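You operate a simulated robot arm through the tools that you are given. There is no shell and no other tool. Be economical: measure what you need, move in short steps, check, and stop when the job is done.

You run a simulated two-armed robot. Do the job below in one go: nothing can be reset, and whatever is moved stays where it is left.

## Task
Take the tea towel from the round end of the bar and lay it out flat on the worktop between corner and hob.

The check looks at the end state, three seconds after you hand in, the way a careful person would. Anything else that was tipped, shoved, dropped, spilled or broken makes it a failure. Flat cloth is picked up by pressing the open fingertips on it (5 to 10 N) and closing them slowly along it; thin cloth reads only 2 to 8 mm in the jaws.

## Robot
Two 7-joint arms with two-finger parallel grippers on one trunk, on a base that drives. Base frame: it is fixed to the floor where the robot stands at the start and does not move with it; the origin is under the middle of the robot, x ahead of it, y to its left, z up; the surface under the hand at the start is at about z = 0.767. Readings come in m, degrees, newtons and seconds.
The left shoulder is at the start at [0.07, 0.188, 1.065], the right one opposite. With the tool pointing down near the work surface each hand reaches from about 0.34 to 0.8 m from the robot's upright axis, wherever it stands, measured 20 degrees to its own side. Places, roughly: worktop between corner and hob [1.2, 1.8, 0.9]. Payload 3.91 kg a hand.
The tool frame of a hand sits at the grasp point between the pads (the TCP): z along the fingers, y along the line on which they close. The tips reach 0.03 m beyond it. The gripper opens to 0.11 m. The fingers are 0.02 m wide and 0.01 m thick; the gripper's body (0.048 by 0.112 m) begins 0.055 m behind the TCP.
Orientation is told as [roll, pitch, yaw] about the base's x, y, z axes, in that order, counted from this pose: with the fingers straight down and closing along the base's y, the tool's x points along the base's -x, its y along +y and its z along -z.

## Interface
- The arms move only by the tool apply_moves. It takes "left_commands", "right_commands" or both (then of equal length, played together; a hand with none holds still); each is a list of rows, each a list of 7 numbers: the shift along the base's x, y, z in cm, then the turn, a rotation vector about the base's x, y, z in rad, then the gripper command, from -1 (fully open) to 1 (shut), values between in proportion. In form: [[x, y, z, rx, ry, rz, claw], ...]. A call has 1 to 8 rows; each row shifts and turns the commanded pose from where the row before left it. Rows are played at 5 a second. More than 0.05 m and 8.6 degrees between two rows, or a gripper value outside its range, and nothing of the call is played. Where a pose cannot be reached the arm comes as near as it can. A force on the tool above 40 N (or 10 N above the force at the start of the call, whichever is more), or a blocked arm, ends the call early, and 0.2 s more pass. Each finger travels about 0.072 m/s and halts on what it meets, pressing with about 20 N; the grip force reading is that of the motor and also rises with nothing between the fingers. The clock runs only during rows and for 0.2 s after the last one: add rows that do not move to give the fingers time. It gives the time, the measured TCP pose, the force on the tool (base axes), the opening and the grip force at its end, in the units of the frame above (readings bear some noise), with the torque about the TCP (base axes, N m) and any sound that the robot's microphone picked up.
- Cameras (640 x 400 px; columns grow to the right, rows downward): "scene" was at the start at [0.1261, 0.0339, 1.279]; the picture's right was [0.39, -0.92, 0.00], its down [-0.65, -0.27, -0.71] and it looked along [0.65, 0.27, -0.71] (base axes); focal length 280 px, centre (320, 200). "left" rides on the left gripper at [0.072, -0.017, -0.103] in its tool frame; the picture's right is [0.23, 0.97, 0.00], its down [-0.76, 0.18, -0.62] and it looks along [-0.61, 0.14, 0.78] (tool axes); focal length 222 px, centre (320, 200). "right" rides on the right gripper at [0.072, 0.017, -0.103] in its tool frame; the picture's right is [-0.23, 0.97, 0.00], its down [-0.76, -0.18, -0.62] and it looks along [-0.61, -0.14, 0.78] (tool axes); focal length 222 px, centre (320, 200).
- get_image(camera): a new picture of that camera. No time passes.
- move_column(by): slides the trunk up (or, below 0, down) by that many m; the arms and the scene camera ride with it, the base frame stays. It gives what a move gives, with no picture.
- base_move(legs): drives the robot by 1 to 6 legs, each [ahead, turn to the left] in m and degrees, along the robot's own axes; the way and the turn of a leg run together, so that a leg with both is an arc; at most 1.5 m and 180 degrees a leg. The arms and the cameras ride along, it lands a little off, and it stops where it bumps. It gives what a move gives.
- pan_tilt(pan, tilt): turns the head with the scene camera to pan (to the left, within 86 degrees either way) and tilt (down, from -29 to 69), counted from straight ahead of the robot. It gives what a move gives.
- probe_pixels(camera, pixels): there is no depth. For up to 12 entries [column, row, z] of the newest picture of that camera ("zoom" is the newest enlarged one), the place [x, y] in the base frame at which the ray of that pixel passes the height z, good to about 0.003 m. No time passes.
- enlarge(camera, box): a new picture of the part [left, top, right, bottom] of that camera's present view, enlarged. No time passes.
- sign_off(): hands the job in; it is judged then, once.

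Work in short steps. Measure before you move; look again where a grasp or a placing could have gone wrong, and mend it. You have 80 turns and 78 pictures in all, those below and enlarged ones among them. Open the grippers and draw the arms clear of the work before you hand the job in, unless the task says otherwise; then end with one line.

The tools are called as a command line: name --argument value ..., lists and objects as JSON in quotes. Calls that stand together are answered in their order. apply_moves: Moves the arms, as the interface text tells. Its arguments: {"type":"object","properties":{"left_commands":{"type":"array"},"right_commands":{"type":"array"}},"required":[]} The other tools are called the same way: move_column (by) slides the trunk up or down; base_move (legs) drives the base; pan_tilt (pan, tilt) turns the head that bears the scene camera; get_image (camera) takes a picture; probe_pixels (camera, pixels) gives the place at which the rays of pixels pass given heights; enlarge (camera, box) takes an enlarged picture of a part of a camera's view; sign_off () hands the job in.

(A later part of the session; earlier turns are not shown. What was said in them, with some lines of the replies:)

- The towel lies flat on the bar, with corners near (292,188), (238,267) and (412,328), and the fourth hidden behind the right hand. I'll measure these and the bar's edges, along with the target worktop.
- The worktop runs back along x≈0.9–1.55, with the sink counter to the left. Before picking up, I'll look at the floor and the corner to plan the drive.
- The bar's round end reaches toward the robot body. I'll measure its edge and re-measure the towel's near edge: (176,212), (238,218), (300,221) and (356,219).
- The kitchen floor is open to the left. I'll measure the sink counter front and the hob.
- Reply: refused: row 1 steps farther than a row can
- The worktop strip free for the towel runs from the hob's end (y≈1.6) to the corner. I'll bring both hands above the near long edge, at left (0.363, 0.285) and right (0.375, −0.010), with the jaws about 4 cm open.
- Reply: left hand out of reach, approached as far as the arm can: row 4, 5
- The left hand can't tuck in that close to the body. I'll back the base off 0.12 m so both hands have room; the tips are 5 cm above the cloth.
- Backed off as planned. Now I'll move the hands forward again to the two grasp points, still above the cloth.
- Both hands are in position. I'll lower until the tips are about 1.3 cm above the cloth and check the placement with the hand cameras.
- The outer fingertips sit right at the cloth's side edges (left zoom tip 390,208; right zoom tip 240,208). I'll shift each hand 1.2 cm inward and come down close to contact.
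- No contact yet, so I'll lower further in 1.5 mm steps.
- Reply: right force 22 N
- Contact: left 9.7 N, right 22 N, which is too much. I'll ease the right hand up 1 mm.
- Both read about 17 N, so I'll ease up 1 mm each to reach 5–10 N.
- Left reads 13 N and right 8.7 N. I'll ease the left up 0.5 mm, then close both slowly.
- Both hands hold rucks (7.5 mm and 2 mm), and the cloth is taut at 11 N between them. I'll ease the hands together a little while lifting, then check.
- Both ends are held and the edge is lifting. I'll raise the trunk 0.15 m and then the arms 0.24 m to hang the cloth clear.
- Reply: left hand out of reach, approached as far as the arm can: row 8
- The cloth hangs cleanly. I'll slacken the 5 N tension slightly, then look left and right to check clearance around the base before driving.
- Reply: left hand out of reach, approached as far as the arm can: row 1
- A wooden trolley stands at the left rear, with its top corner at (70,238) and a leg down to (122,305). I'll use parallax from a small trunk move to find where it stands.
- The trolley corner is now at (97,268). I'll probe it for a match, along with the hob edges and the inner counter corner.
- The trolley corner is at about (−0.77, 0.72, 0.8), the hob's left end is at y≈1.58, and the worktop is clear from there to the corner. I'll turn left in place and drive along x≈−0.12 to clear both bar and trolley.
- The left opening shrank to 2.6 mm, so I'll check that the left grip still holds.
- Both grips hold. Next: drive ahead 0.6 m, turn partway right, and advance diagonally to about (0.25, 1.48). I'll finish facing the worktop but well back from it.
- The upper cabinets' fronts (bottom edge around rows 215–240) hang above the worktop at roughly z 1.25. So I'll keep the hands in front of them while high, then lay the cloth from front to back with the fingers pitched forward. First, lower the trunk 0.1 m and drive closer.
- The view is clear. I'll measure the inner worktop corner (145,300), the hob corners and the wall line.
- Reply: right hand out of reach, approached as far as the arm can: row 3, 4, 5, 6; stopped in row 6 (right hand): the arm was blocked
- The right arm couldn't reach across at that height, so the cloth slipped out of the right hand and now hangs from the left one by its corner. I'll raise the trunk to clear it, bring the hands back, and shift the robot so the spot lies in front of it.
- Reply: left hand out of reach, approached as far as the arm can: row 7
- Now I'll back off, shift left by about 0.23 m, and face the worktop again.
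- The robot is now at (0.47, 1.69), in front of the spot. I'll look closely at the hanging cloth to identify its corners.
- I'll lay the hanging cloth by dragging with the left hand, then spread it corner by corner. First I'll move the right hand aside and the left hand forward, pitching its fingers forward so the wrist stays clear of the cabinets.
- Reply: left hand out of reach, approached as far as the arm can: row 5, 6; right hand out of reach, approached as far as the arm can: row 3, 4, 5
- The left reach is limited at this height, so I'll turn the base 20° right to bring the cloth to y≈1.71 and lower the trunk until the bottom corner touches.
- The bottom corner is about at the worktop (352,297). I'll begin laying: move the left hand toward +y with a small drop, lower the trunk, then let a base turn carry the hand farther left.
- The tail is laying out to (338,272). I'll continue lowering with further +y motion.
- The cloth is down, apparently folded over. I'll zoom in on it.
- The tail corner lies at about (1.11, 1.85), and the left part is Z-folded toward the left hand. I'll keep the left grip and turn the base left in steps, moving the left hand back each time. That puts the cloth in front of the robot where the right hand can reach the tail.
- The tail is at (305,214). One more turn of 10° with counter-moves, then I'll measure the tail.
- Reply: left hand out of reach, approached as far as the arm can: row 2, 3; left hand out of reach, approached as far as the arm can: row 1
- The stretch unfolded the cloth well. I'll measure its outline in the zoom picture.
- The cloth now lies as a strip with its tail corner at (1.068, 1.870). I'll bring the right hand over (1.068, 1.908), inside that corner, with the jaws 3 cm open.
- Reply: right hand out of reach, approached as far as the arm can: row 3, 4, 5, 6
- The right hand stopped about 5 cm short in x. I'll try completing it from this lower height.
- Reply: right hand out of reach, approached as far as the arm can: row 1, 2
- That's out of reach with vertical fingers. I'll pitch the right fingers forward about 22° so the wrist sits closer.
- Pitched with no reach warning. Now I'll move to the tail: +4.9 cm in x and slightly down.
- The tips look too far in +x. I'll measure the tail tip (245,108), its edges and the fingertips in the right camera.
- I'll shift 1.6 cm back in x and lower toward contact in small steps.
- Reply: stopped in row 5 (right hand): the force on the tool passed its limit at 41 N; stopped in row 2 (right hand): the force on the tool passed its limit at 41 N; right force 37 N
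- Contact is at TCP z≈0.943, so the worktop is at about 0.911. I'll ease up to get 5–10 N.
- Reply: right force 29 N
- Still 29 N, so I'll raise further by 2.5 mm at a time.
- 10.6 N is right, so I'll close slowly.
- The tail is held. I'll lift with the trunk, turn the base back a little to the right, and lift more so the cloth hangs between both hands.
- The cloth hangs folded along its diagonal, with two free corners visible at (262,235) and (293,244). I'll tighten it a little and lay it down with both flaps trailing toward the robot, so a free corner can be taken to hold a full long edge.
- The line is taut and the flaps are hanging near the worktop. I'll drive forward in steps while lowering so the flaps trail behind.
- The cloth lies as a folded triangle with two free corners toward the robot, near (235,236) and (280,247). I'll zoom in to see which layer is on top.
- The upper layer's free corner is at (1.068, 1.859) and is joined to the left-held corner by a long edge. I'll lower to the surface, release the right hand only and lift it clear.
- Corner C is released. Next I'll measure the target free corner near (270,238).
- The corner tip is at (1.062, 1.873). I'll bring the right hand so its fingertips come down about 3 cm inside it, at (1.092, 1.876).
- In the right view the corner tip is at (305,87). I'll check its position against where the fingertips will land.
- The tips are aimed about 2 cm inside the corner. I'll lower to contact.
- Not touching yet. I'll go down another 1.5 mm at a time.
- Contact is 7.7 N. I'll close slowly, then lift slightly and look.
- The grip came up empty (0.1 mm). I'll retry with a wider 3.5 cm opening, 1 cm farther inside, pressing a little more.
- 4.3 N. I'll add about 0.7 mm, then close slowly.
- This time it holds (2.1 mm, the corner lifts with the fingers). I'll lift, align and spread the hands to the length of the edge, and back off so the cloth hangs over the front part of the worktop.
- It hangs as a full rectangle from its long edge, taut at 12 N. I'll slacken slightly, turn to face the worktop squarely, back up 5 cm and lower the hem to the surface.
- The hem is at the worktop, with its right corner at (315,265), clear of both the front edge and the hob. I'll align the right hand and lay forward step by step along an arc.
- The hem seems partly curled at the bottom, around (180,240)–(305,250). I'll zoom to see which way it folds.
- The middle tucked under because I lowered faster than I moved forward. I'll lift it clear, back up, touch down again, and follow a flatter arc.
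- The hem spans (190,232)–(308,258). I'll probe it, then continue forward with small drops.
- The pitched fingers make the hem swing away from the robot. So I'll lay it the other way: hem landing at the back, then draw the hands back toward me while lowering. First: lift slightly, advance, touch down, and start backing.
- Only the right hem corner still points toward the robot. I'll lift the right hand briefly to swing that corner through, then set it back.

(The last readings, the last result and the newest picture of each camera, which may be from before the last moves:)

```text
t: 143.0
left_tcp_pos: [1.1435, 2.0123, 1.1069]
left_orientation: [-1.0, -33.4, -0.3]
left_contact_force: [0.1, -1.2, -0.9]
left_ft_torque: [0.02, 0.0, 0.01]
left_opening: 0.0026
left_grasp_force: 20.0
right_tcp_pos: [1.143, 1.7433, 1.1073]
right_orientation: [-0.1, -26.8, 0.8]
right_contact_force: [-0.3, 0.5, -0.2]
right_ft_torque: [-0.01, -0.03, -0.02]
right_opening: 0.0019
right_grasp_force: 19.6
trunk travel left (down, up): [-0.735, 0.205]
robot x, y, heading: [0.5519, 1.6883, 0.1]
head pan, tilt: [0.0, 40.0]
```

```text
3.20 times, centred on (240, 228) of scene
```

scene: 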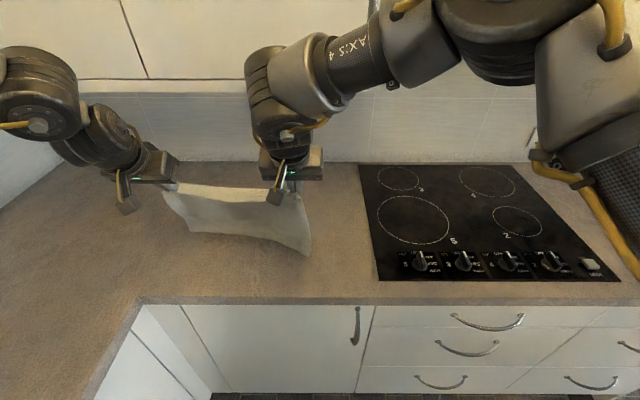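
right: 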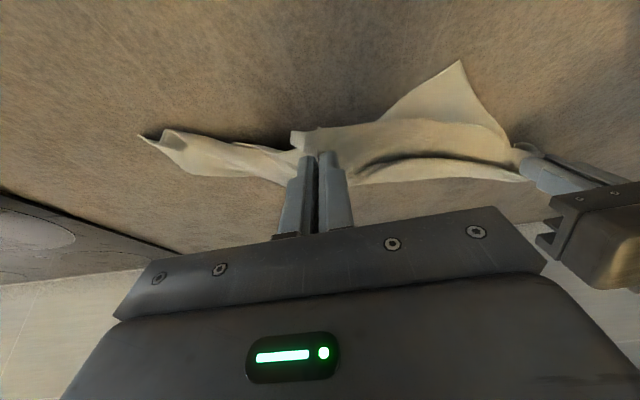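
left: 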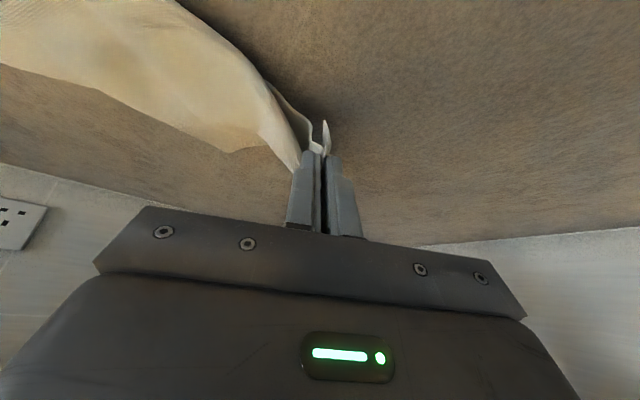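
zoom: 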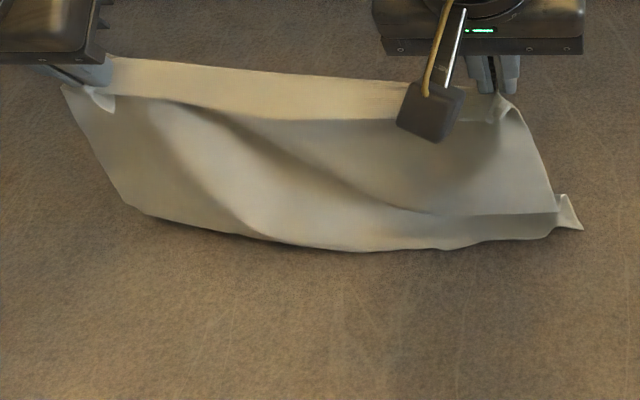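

The corner has swung through. I'll lower a bit more while nudging forward so the hem spreads toward the back, then draw back and down.

move_column --by -0.03

apply_moves --left_commands '[[2, 0, -1, 0, 0, 0, 1], [2, 0, -1, 0, 0, 0, 1]]' --right_commands '[[2, 0, -1, 0, 0, 0, 1], [2, 0, -1, 0, 0, 0, 1]]'

base_move --legs '[[-0.08, 0]]'

move_column --by -0.03

get_image --camera "scene"

```text
t: 143.7
left_tcp_pos: [1.1454, 2.012, 1.077]
left_orientation: [-1.1, -33.4, -0.2]
left_contact_force: [-0.4, -0.6, -0.2]
left_ft_torque: [-0.03, 0.01, 0.01]
left_opening: 0.0023
left_grasp_force: 19.6
right_tcp_pos: [1.1439, 1.7433, 1.0773]
right_orientation: [0.0, -26.6, 0.7]
right_contact_force: [-0.4, 0.1, 0.4]
right_ft_torque: [0.0, -0.01, 0.01]
right_opening: 0.0016
right_grasp_force: 20.0
trunk travel left (down, up): [-0.705, 0.235]
robot x, y, heading: [0.5569, 1.6889, 0.1]
head pan, tilt: [0.0, 40.0]
```

```text
t: 144.3
left_tcp_pos: [1.1873, 2.0115, 1.0545]
left_orientation: [-1.1, -33.1, -0.2]
left_contact_force: [0.6, 0.5, 0.0]
left_ft_torque: [-0.02, 0.03, 0.05]
left_opening: 0.0027
left_grasp_force: 20.0
right_tcp_pos: [1.1853, 1.7428, 1.0569]
right_orientation: [-0.1, -26.6, 0.8]
right_contact_force: [0.5, 0.3, -0.8]
right_ft_torque: [0.05, 0.01, 0.01]
right_opening: 0.002
right_grasp_force: 19.9
trunk travel left (down, up): [-0.705, 0.235]
robot x, y, heading: [0.5538, 1.6882, 0.3]
head pan, tilt: [0.0, 40.0]
```

```text
t: 145.4
left_tcp_pos: [1.1072, 2.0107, 1.0545]
left_orientation: [-1.1, -33.3, -0.4]
left_contact_force: [-0.5, -0.4, 0.2]
left_ft_torque: [-0.01, -0.01, 0.04]
left_opening: 0.0026
left_grasp_force: 19.8
right_tcp_pos: [1.1042, 1.7421, 1.056]
right_orientation: [-0.3, -26.6, 0.8]
right_contact_force: [-0.6, 1.0, 0.6]
right_ft_torque: [0.04, -0.02, 0.05]
right_opening: 0.0018
right_grasp_force: 19.6
trunk travel left (down, up): [-0.705, 0.235]
robot x, y, heading: [0.4785, 1.688, 0.3]
head pan, tilt: [0.0, 40.0]
```

```text
t: 146.1
left_tcp_pos: [1.1048, 2.0083, 1.0271]
left_orientation: [-1.1, -33.5, -0.3]
left_contact_force: [0.0, -0.6, 0.3]
left_ft_torque: [0.03, 0.0, 0.02]
left_opening: 0.0027
left_grasp_force: 20.8
right_tcp_pos: [1.1025, 1.7403, 1.0269]
right_orientation: [-0.1, -26.8, 0.7]
right_contact_force: [-0.2, 0.1, 0.1]
right_ft_torque: [0.03, 0.0, -0.01]
right_opening: 0.002
right_grasp_force: 20.1
trunk travel left (down, up): [-0.675, 0.265]
robot x, y, heading: [0.4773, 1.6893, 0.2]
head pan, tilt: [0.0, 40.0]
```

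```text
13 pictures are left
```

scene: 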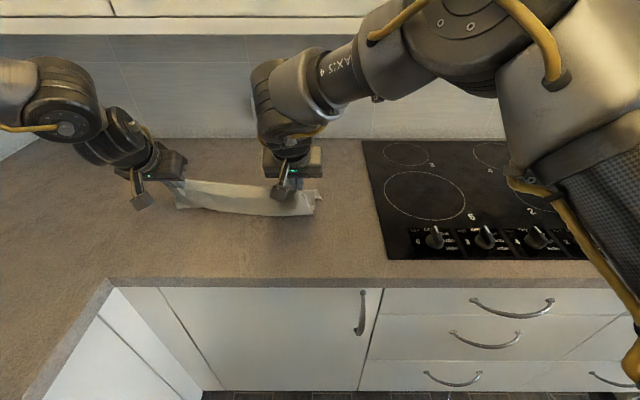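

The hem now lies behind the hands and the cloth is unrolling properly. I'll continue back and down.

base_move --legs '[[-0.05, 0]]'

move_column --by -0.04

base_move --legs '[[-0.05, 0]]'

move_column --by -0.03

get_image --camera "scene"

```text
t: 147.0
left_tcp_pos: [1.0589, 2.0097, 1.0233]
left_orientation: [-1.1, -33.1, -0.4]
left_contact_force: [0.5, -0.8, -0.6]
left_ft_torque: [0.0, 0.0, 0.01]
left_opening: 0.0024
left_grasp_force: 20.1
right_tcp_pos: [1.0585, 1.742, 1.0234]
right_orientation: [-0.2, -26.4, 0.7]
right_contact_force: [-0.1, 0.0, -0.6]
right_ft_torque: [0.0, 0.0, 0.03]
right_opening: 0.0023
right_grasp_force: 19.8
trunk travel left (down, up): [-0.675, 0.265]
robot x, y, heading: [0.4286, 1.6871, 0.3]
head pan, tilt: [0.0, 40.0]
```

```text
t: 147.9
left_tcp_pos: [1.0566, 2.0079, 0.9863]
left_orientation: [-1.1, -33.4, -0.3]
left_contact_force: [0.0, -0.4, -0.4]
left_ft_torque: [0.02, 0.0, 0.02]
left_opening: 0.0026
left_grasp_force: 20.2
right_tcp_pos: [1.055, 1.7403, 0.9869]
right_orientation: [-0.1, -26.7, 0.8]
right_contact_force: [0.5, -0.1, 0.0]
right_ft_torque: [0.02, -0.02, -0.04]
right_opening: 0.0018
right_grasp_force: 19.7
trunk travel left (down, up): [-0.635, 0.305]
robot x, y, heading: [0.4282, 1.6868, 0.0]
head pan, tilt: [0.0, 40.0]
```

```text
t: 148.8
left_tcp_pos: [1.0104, 2.0104, 0.9845]
left_orientation: [-1.2, -33.2, -0.3]
left_contact_force: [0.0, 0.1, 1.2]
left_ft_torque: [0.04, -0.01, -0.02]
left_opening: 0.0026
left_grasp_force: 19.9
right_tcp_pos: [1.0082, 1.7401, 0.9853]
right_orientation: [-0.2, -26.4, 0.6]
right_contact_force: [0.1, 0.7, -0.5]
right_ft_torque: [0.05, 0.01, 0.01]
right_opening: 0.0018
right_grasp_force: 20.0
trunk travel left (down, up): [-0.635, 0.305]
robot x, y, heading: [0.3807, 1.6833, 0.1]
head pan, tilt: [0.0, 40.0]
```

```text
t: 149.5
left_tcp_pos: [1.0052, 2.0086, 0.9564]
left_orientation: [-1.1, -33.4, -0.4]
left_contact_force: [-0.9, 0.4, 0.6]
left_ft_torque: [-0.01, 0.04, 0.03]
left_opening: 0.0026
left_grasp_force: 19.6
right_tcp_pos: [1.0055, 1.7402, 0.9572]
right_orientation: [-0.2, -26.7, 0.7]
right_contact_force: [-0.4, 0.0, -0.5]
right_ft_torque: [0.02, 0.01, 0.0]
right_opening: 0.0021
right_grasp_force: 19.8
trunk travel left (down, up): [-0.605, 0.335]
robot x, y, heading: [0.3799, 1.6895, 0.1]
head pan, tilt: [0.0, 40.0]
```

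```text
12 pictures are left
```

scene: 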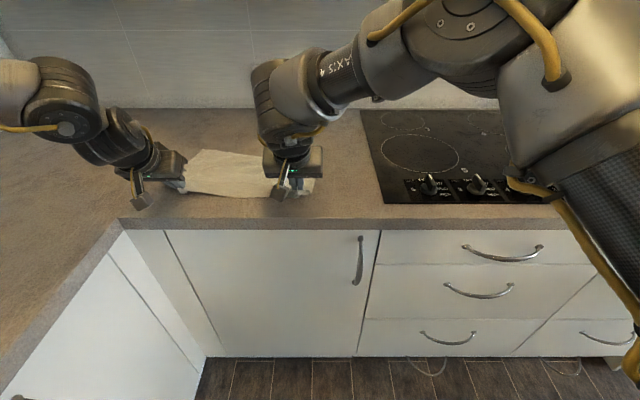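

The cloth is down behind the hands. I'll zoom in on its state and probe its edges.

enlarge --camera "scene" --box '[150, 130, 350, 255]'

probe_pixels --camera "zoom" --pixels '[[160, 65, 0.912], [360, 80, 0.912], [120, 190, 0.912], [380, 215, 0.912], [520, 180, 0.912], [560, 290, 0.912]]'

```text
3.20 times, centred on (250, 192) of scene
```

zoom: 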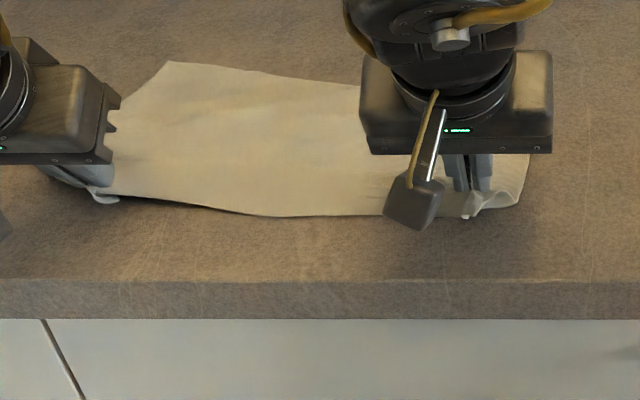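

```text
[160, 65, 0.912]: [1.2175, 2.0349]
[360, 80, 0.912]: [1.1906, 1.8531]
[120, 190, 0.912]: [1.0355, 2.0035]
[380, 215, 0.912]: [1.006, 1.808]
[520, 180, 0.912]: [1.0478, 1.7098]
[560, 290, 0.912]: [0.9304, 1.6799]
```

It's nearly flat. I'll draw it 2.5 cm toward me with a slight spread to take out slack, and lower to the surface.

apply_moves --left_commands '[[-1.3, 0.2, -0.3, 0, 0, 0, 1], [-1.2, 0.3, -0.3, 0, 0, 0, 1], [0, 0.2, -0.3, 0, 0, 0, 1], [0, 0, 0, 0, 0, 0, 1]]' --right_commands '[[-1.3, -0.2, -0.3, 0, 0, 0, 1], [-1.2, -0.3, -0.3, 0, 0, 0, 1], [0, -0.2, -0.3, 0, 0, 0, 1], [0, 0, 0, 0, 0, 0, 1]]'

```text
t: 150.5
left_tcp_pos: [0.9824, 2.0151, 0.9473]
left_orientation: [-1.3, -33.4, -0.4]
left_contact_force: [-0.1, -10.5, 0.0]
left_ft_torque: [-0.25, -0.01, -0.18]
left_opening: 0.0027
left_grasp_force: 19.4
right_tcp_pos: [0.9796, 1.7341, 0.9473]
right_orientation: [0.1, -26.6, 0.7]
right_contact_force: [0.7, 11.1, 0.6]
right_ft_torque: [0.38, -0.03, 0.05]
right_opening: 0.0019
right_grasp_force: 20.3
trunk travel left (down, up): [-0.605, 0.335]
robot x, y, heading: [0.379, 1.6882, -0.1]
head pan, tilt: [0.0, 40.0]
```

It's taut now (11 N). I'll relax slightly, touch down lightly, and open the fingers slowly on the surface so the rucks spread.

apply_moves --left_commands '[[0, -0.3, -0.3, 0, 0, 0, 1], [0, 0, -0.2, 0, 0, 0, 1], [0, 0, 0, 0, 0, 0, 1]]' --right_commands '[[0, 0.3, -0.3, 0, 0, 0, 1], [0, 0, -0.2, 0, 0, 0, 1], [0, 0, 0, 0, 0, 0, 1]]'

apply_moves --left_commands '[[0, 0, 0, 0, 0, 0, 0.9], [0, 0, 0, 0, 0, 0, 0.8], [0, 0, 0, 0, 0, 0, 0.7], [0, 0, 0, 0, 0, 0, 0.6], [0, 0, 0, 0, 0, 0, 0.5], [0, 0, 0, 0, 0, 0, 0.4], [0, 0, 0, 0, 0, 0, 0.3]]' --right_commands '[[0, 0, 0, 0, 0, 0, 0.9], [0, 0, 0, 0, 0, 0, 0.8], [0, 0, 0, 0, 0, 0, 0.7], [0, 0, 0, 0, 0, 0, 0.6], [0, 0, 0, 0, 0, 0, 0.5], [0, 0, 0, 0, 0, 0, 0.4], [0, 0, 0, 0, 0, 0, 0.3]]'

enlarge --camera "left" --box '[160, 60, 480, 260]'

enlarge --camera "right" --box '[160, 60, 480, 260]'

```text
t: 151.3
left_tcp_pos: [0.9831, 2.0138, 0.9421]
left_orientation: [-1.0, -33.4, -0.4]
left_contact_force: [0.0, -4.7, 5.4]
left_ft_torque: [-0.11, -0.03, -0.11]
left_opening: 0.0026
left_grasp_force: 19.8
right_tcp_pos: [0.9802, 1.7359, 0.9428]
right_orientation: [-0.1, -26.6, 0.6]
right_contact_force: [-0.2, 5.5, 2.6]
right_ft_torque: [0.17, -0.06, 0.06]
right_opening: 0.002
right_grasp_force: 19.7
trunk travel left (down, up): [-0.605, 0.335]
robot x, y, heading: [0.3782, 1.6881, 0.1]
head pan, tilt: [0.0, 40.0]
```

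```text
t: 152.9
left_tcp_pos: [0.9831, 2.0129, 0.942]
left_orientation: [-0.9, -33.4, -0.4]
left_contact_force: [0.4, -0.7, 5.4]
left_ft_torque: [0.11, -0.04, -0.01]
left_opening: 0.038
left_grasp_force: 0.0
right_tcp_pos: [0.9799, 1.7352, 0.9431]
right_orientation: [-0.1, -26.7, 0.6]
right_contact_force: [1.3, -0.4, 1.0]
right_ft_torque: [-0.01, 0.0, -0.01]
right_opening: 0.0379
right_grasp_force: 0.1
trunk travel left (down, up): [-0.605, 0.335]
robot x, y, heading: [0.3799, 1.6859, 0.0]
head pan, tilt: [0.0, 40.0]
```

```text
2.00 times, centred on (320, 160) of left
```

zoom: 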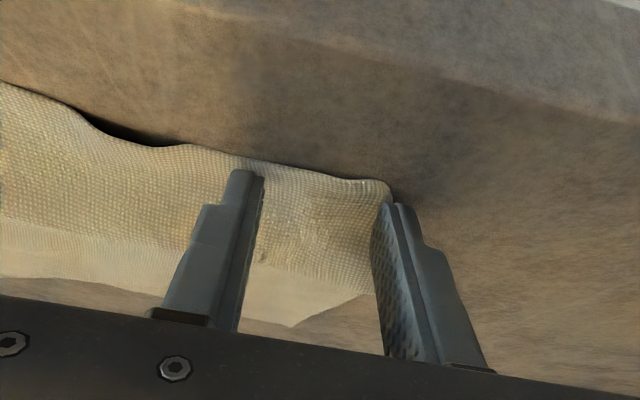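

```text
2.00 times, centred on (320, 160) of right
```

zoom: 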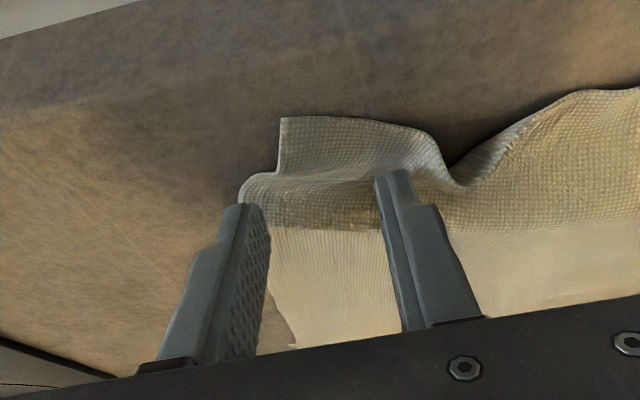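

Both rucks spread on release. I'll lift the hands straight up, then withdraw them and the base for a full view.

apply_moves --left_commands '[[0, 0, 0.7, 0, 0, 0, 0.3], [0, 0, 1.5, 0, 0, 0, 0.3], [0, 0, 3, 0, 0, 0, 0.3], [0, 0, 4, 0, 0, 0, 0.3], [0, 0, 4, 0, 0, 0, 0.3]]' --right_commands '[[0, 0, 0.7, 0, 0, 0, 0.3], [0, 0, 1.5, 0, 0, 0, 0.3], [0, 0, 3, 0, 0, 0, 0.3], [0, 0, 4, 0, 0, 0, 0.3], [0, 0, 4, 0, 0, 0, 0.3]]'

move_column --by 0.1

base_move --legs '[[-0.15, 0]]'

pan_tilt --pan 8 --tilt 36

enlarge --camera "scene" --box '[160, 110, 480, 310]'

```text
t: 154.1
left_tcp_pos: [0.9813, 2.0142, 1.076]
left_orientation: [-1.2, -33.4, -0.4]
left_contact_force: [0.2, -0.2, 0.1]
left_ft_torque: [0.02, -0.04, 0.02]
left_opening: 0.0388
left_grasp_force: 0.1
right_tcp_pos: [0.9783, 1.7363, 1.0755]
right_orientation: [-0.1, -26.7, 0.6]
right_contact_force: [-0.1, 0.3, -0.6]
right_ft_torque: [-0.01, 0.0, -0.01]
right_opening: 0.0386
right_grasp_force: 0.0
trunk travel left (down, up): [-0.605, 0.335]
robot x, y, heading: [0.3807, 1.6869, 0.0]
head pan, tilt: [0.0, 40.0]
```

```text
t: 155.5
left_tcp_pos: [0.9851, 2.0135, 1.1736]
left_orientation: [-1.1, -33.3, -0.4]
left_contact_force: [0.5, -0.6, -0.1]
left_ft_torque: [0.01, 0.04, -0.02]
left_opening: 0.0385
left_grasp_force: 0.0
right_tcp_pos: [0.9816, 1.7368, 1.174]
right_orientation: [-0.2, -26.6, 0.5]
right_contact_force: [0.5, 0.1, -0.4]
right_ft_torque: [0.03, -0.02, -0.02]
right_opening: 0.0385
right_grasp_force: 0.0
trunk travel left (down, up): [-0.705, 0.235]
robot x, y, heading: [0.3765, 1.6884, 0.1]
head pan, tilt: [0.0, 40.0]
```

```text
t: 156.8
left_tcp_pos: [0.8337, 2.0133, 1.1725]
left_orientation: [-1.1, -33.1, -0.3]
left_contact_force: [-0.2, -0.2, -0.3]
left_ft_torque: [-0.02, -0.02, 0.0]
left_opening: 0.0387
left_grasp_force: 0.0
right_tcp_pos: [0.8313, 1.7364, 1.1722]
right_orientation: [-0.1, -26.5, 0.7]
right_contact_force: [-0.4, 0.0, -0.1]
right_ft_torque: [-0.01, -0.02, 0.02]
right_opening: 0.0384
right_grasp_force: 0.0
trunk travel left (down, up): [-0.705, 0.235]
robot x, y, heading: [0.2278, 1.6834, 0.1]
head pan, tilt: [0.0, 40.0]
```

```text
t: 157.5
left_tcp_pos: [0.8335, 2.0136, 1.1734]
left_orientation: [-1.1, -33.2, -0.3]
left_contact_force: [-0.1, 0.0, -0.1]
left_ft_torque: [0.04, 0.01, 0.03]
left_opening: 0.0383
left_grasp_force: 0.1
right_tcp_pos: [0.8293, 1.7359, 1.1756]
right_orientation: [-0.1, -26.6, 0.7]
right_contact_force: [0.6, -0.3, -0.4]
right_ft_torque: [0.02, 0.02, 0.01]
right_opening: 0.0384
right_grasp_force: 0.1
trunk travel left (down, up): [-0.705, 0.235]
robot x, y, heading: [0.2254, 1.6899, 0.5]
head pan, tilt: [8.0, 36.0]
```

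```text
2.00 times, centred on (320, 210) of scene
```

zoom: 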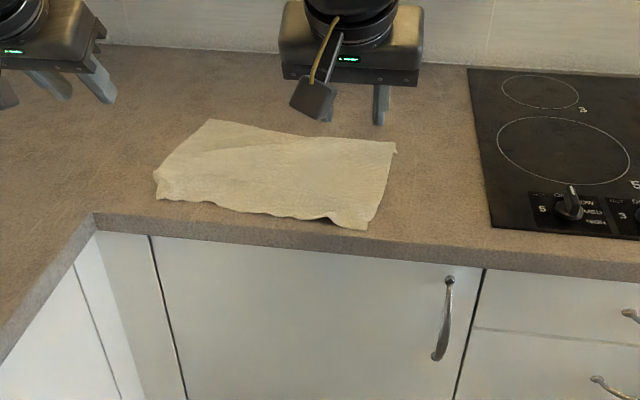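

The towel is laid out on the worktop, all four corners out. I'll take a closer look at its near edge and measure the corners.

probe_pixels --camera "zoom" --pixels '[[210, 121, 0.913], [396, 144, 0.913], [365, 229, 0.913], [160, 200, 0.913], [154, 172, 0.913], [335, 218, 0.913], [300, 238, 0.912]]'

enlarge --camera "scene" --box '[220, 160, 380, 260]'

```text
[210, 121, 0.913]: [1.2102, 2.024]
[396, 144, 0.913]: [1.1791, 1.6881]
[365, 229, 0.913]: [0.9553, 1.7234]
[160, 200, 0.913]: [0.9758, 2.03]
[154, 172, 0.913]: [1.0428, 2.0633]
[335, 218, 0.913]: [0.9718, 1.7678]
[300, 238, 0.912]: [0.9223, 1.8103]
```

```text
4.00 times, centred on (300, 210) of scene
```

zoom: 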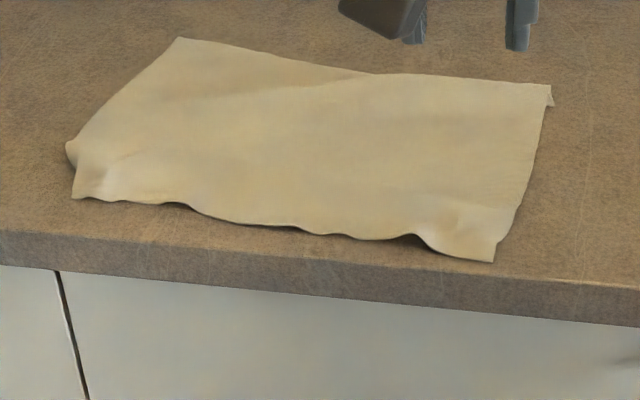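

The towel lies spread at about 0.34 × 0.24 m, fully on the worktop between hob and corner, with only slight ripples at the near edge. I'll open the grippers fully and back away.

apply_moves --left_commands '[[0, 0, 0, 0, 0, 0, -1], [0, 0, 0, 0, 0, 0, -1], [0, 0, 0, 0, 0, 0, -1]]' --right_commands '[[0, 0, 0, 0, 0, 0, -1], [0, 0, 0, 0, 0, 0, -1], [0, 0, 0, 0, 0, 0, -1]]'

base_move --legs '[[-0.15, 0]]'

get_image --camera "scene"

```text
t: 158.3
left_tcp_pos: [0.8331, 2.014, 1.1738]
left_orientation: [-1.1, -33.4, -0.3]
left_contact_force: [-0.9, -0.8, -0.2]
left_ft_torque: [-0.01, 0.0, 0.03]
left_opening: 0.11
left_grasp_force: 0.2
right_tcp_pos: [0.8302, 1.736, 1.1742]
right_orientation: [-0.1, -26.6, 0.6]
right_contact_force: [0.1, 0.2, 0.9]
right_ft_torque: [-0.02, -0.03, -0.02]
right_opening: 0.11
right_grasp_force: 0.2
trunk travel left (down, up): [-0.705, 0.235]
robot x, y, heading: [0.2286, 1.6907, 0.2]
head pan, tilt: [8.0, 36.0]
```

```text
t: 159.7
left_tcp_pos: [0.686, 2.0138, 1.1714]
left_orientation: [-1.1, -33.2, -0.4]
left_contact_force: [0.0, 0.1, -0.7]
left_ft_torque: [0.01, 0.01, 0.01]
left_opening: 0.1099
left_grasp_force: 0.1
right_tcp_pos: [0.6848, 1.7365, 1.1735]
right_orientation: [-0.1, -26.5, 0.6]
right_contact_force: [0.3, -0.6, 0.6]
right_ft_torque: [0.03, 0.0, 0.04]
right_opening: 0.1101
right_grasp_force: 0.0
trunk travel left (down, up): [-0.705, 0.235]
robot x, y, heading: [0.078, 1.6854, 0.3]
head pan, tilt: [8.0, 36.0]
```

```text
6 pictures are left
```

scene: 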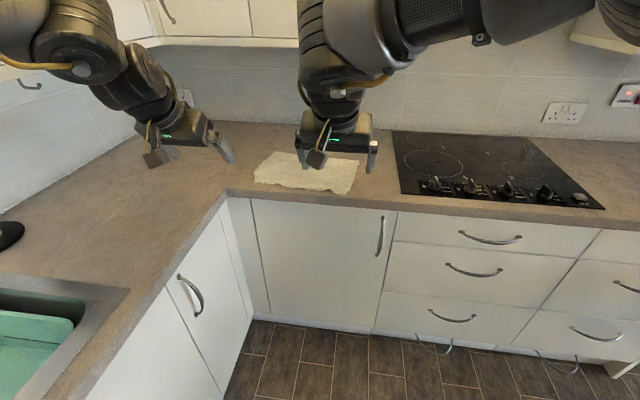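

The towel lies flat between the corner and the hob, nothing else in view was disturbed, and the arms are clear, so I'm handing in.

sign_off

```text
The job is handed in.
```

The tea towel is off the bar and spread on the worktop between the corner and the hob, with all four corners out and only slight ripples along the near edge. Nothing else in view was moved.
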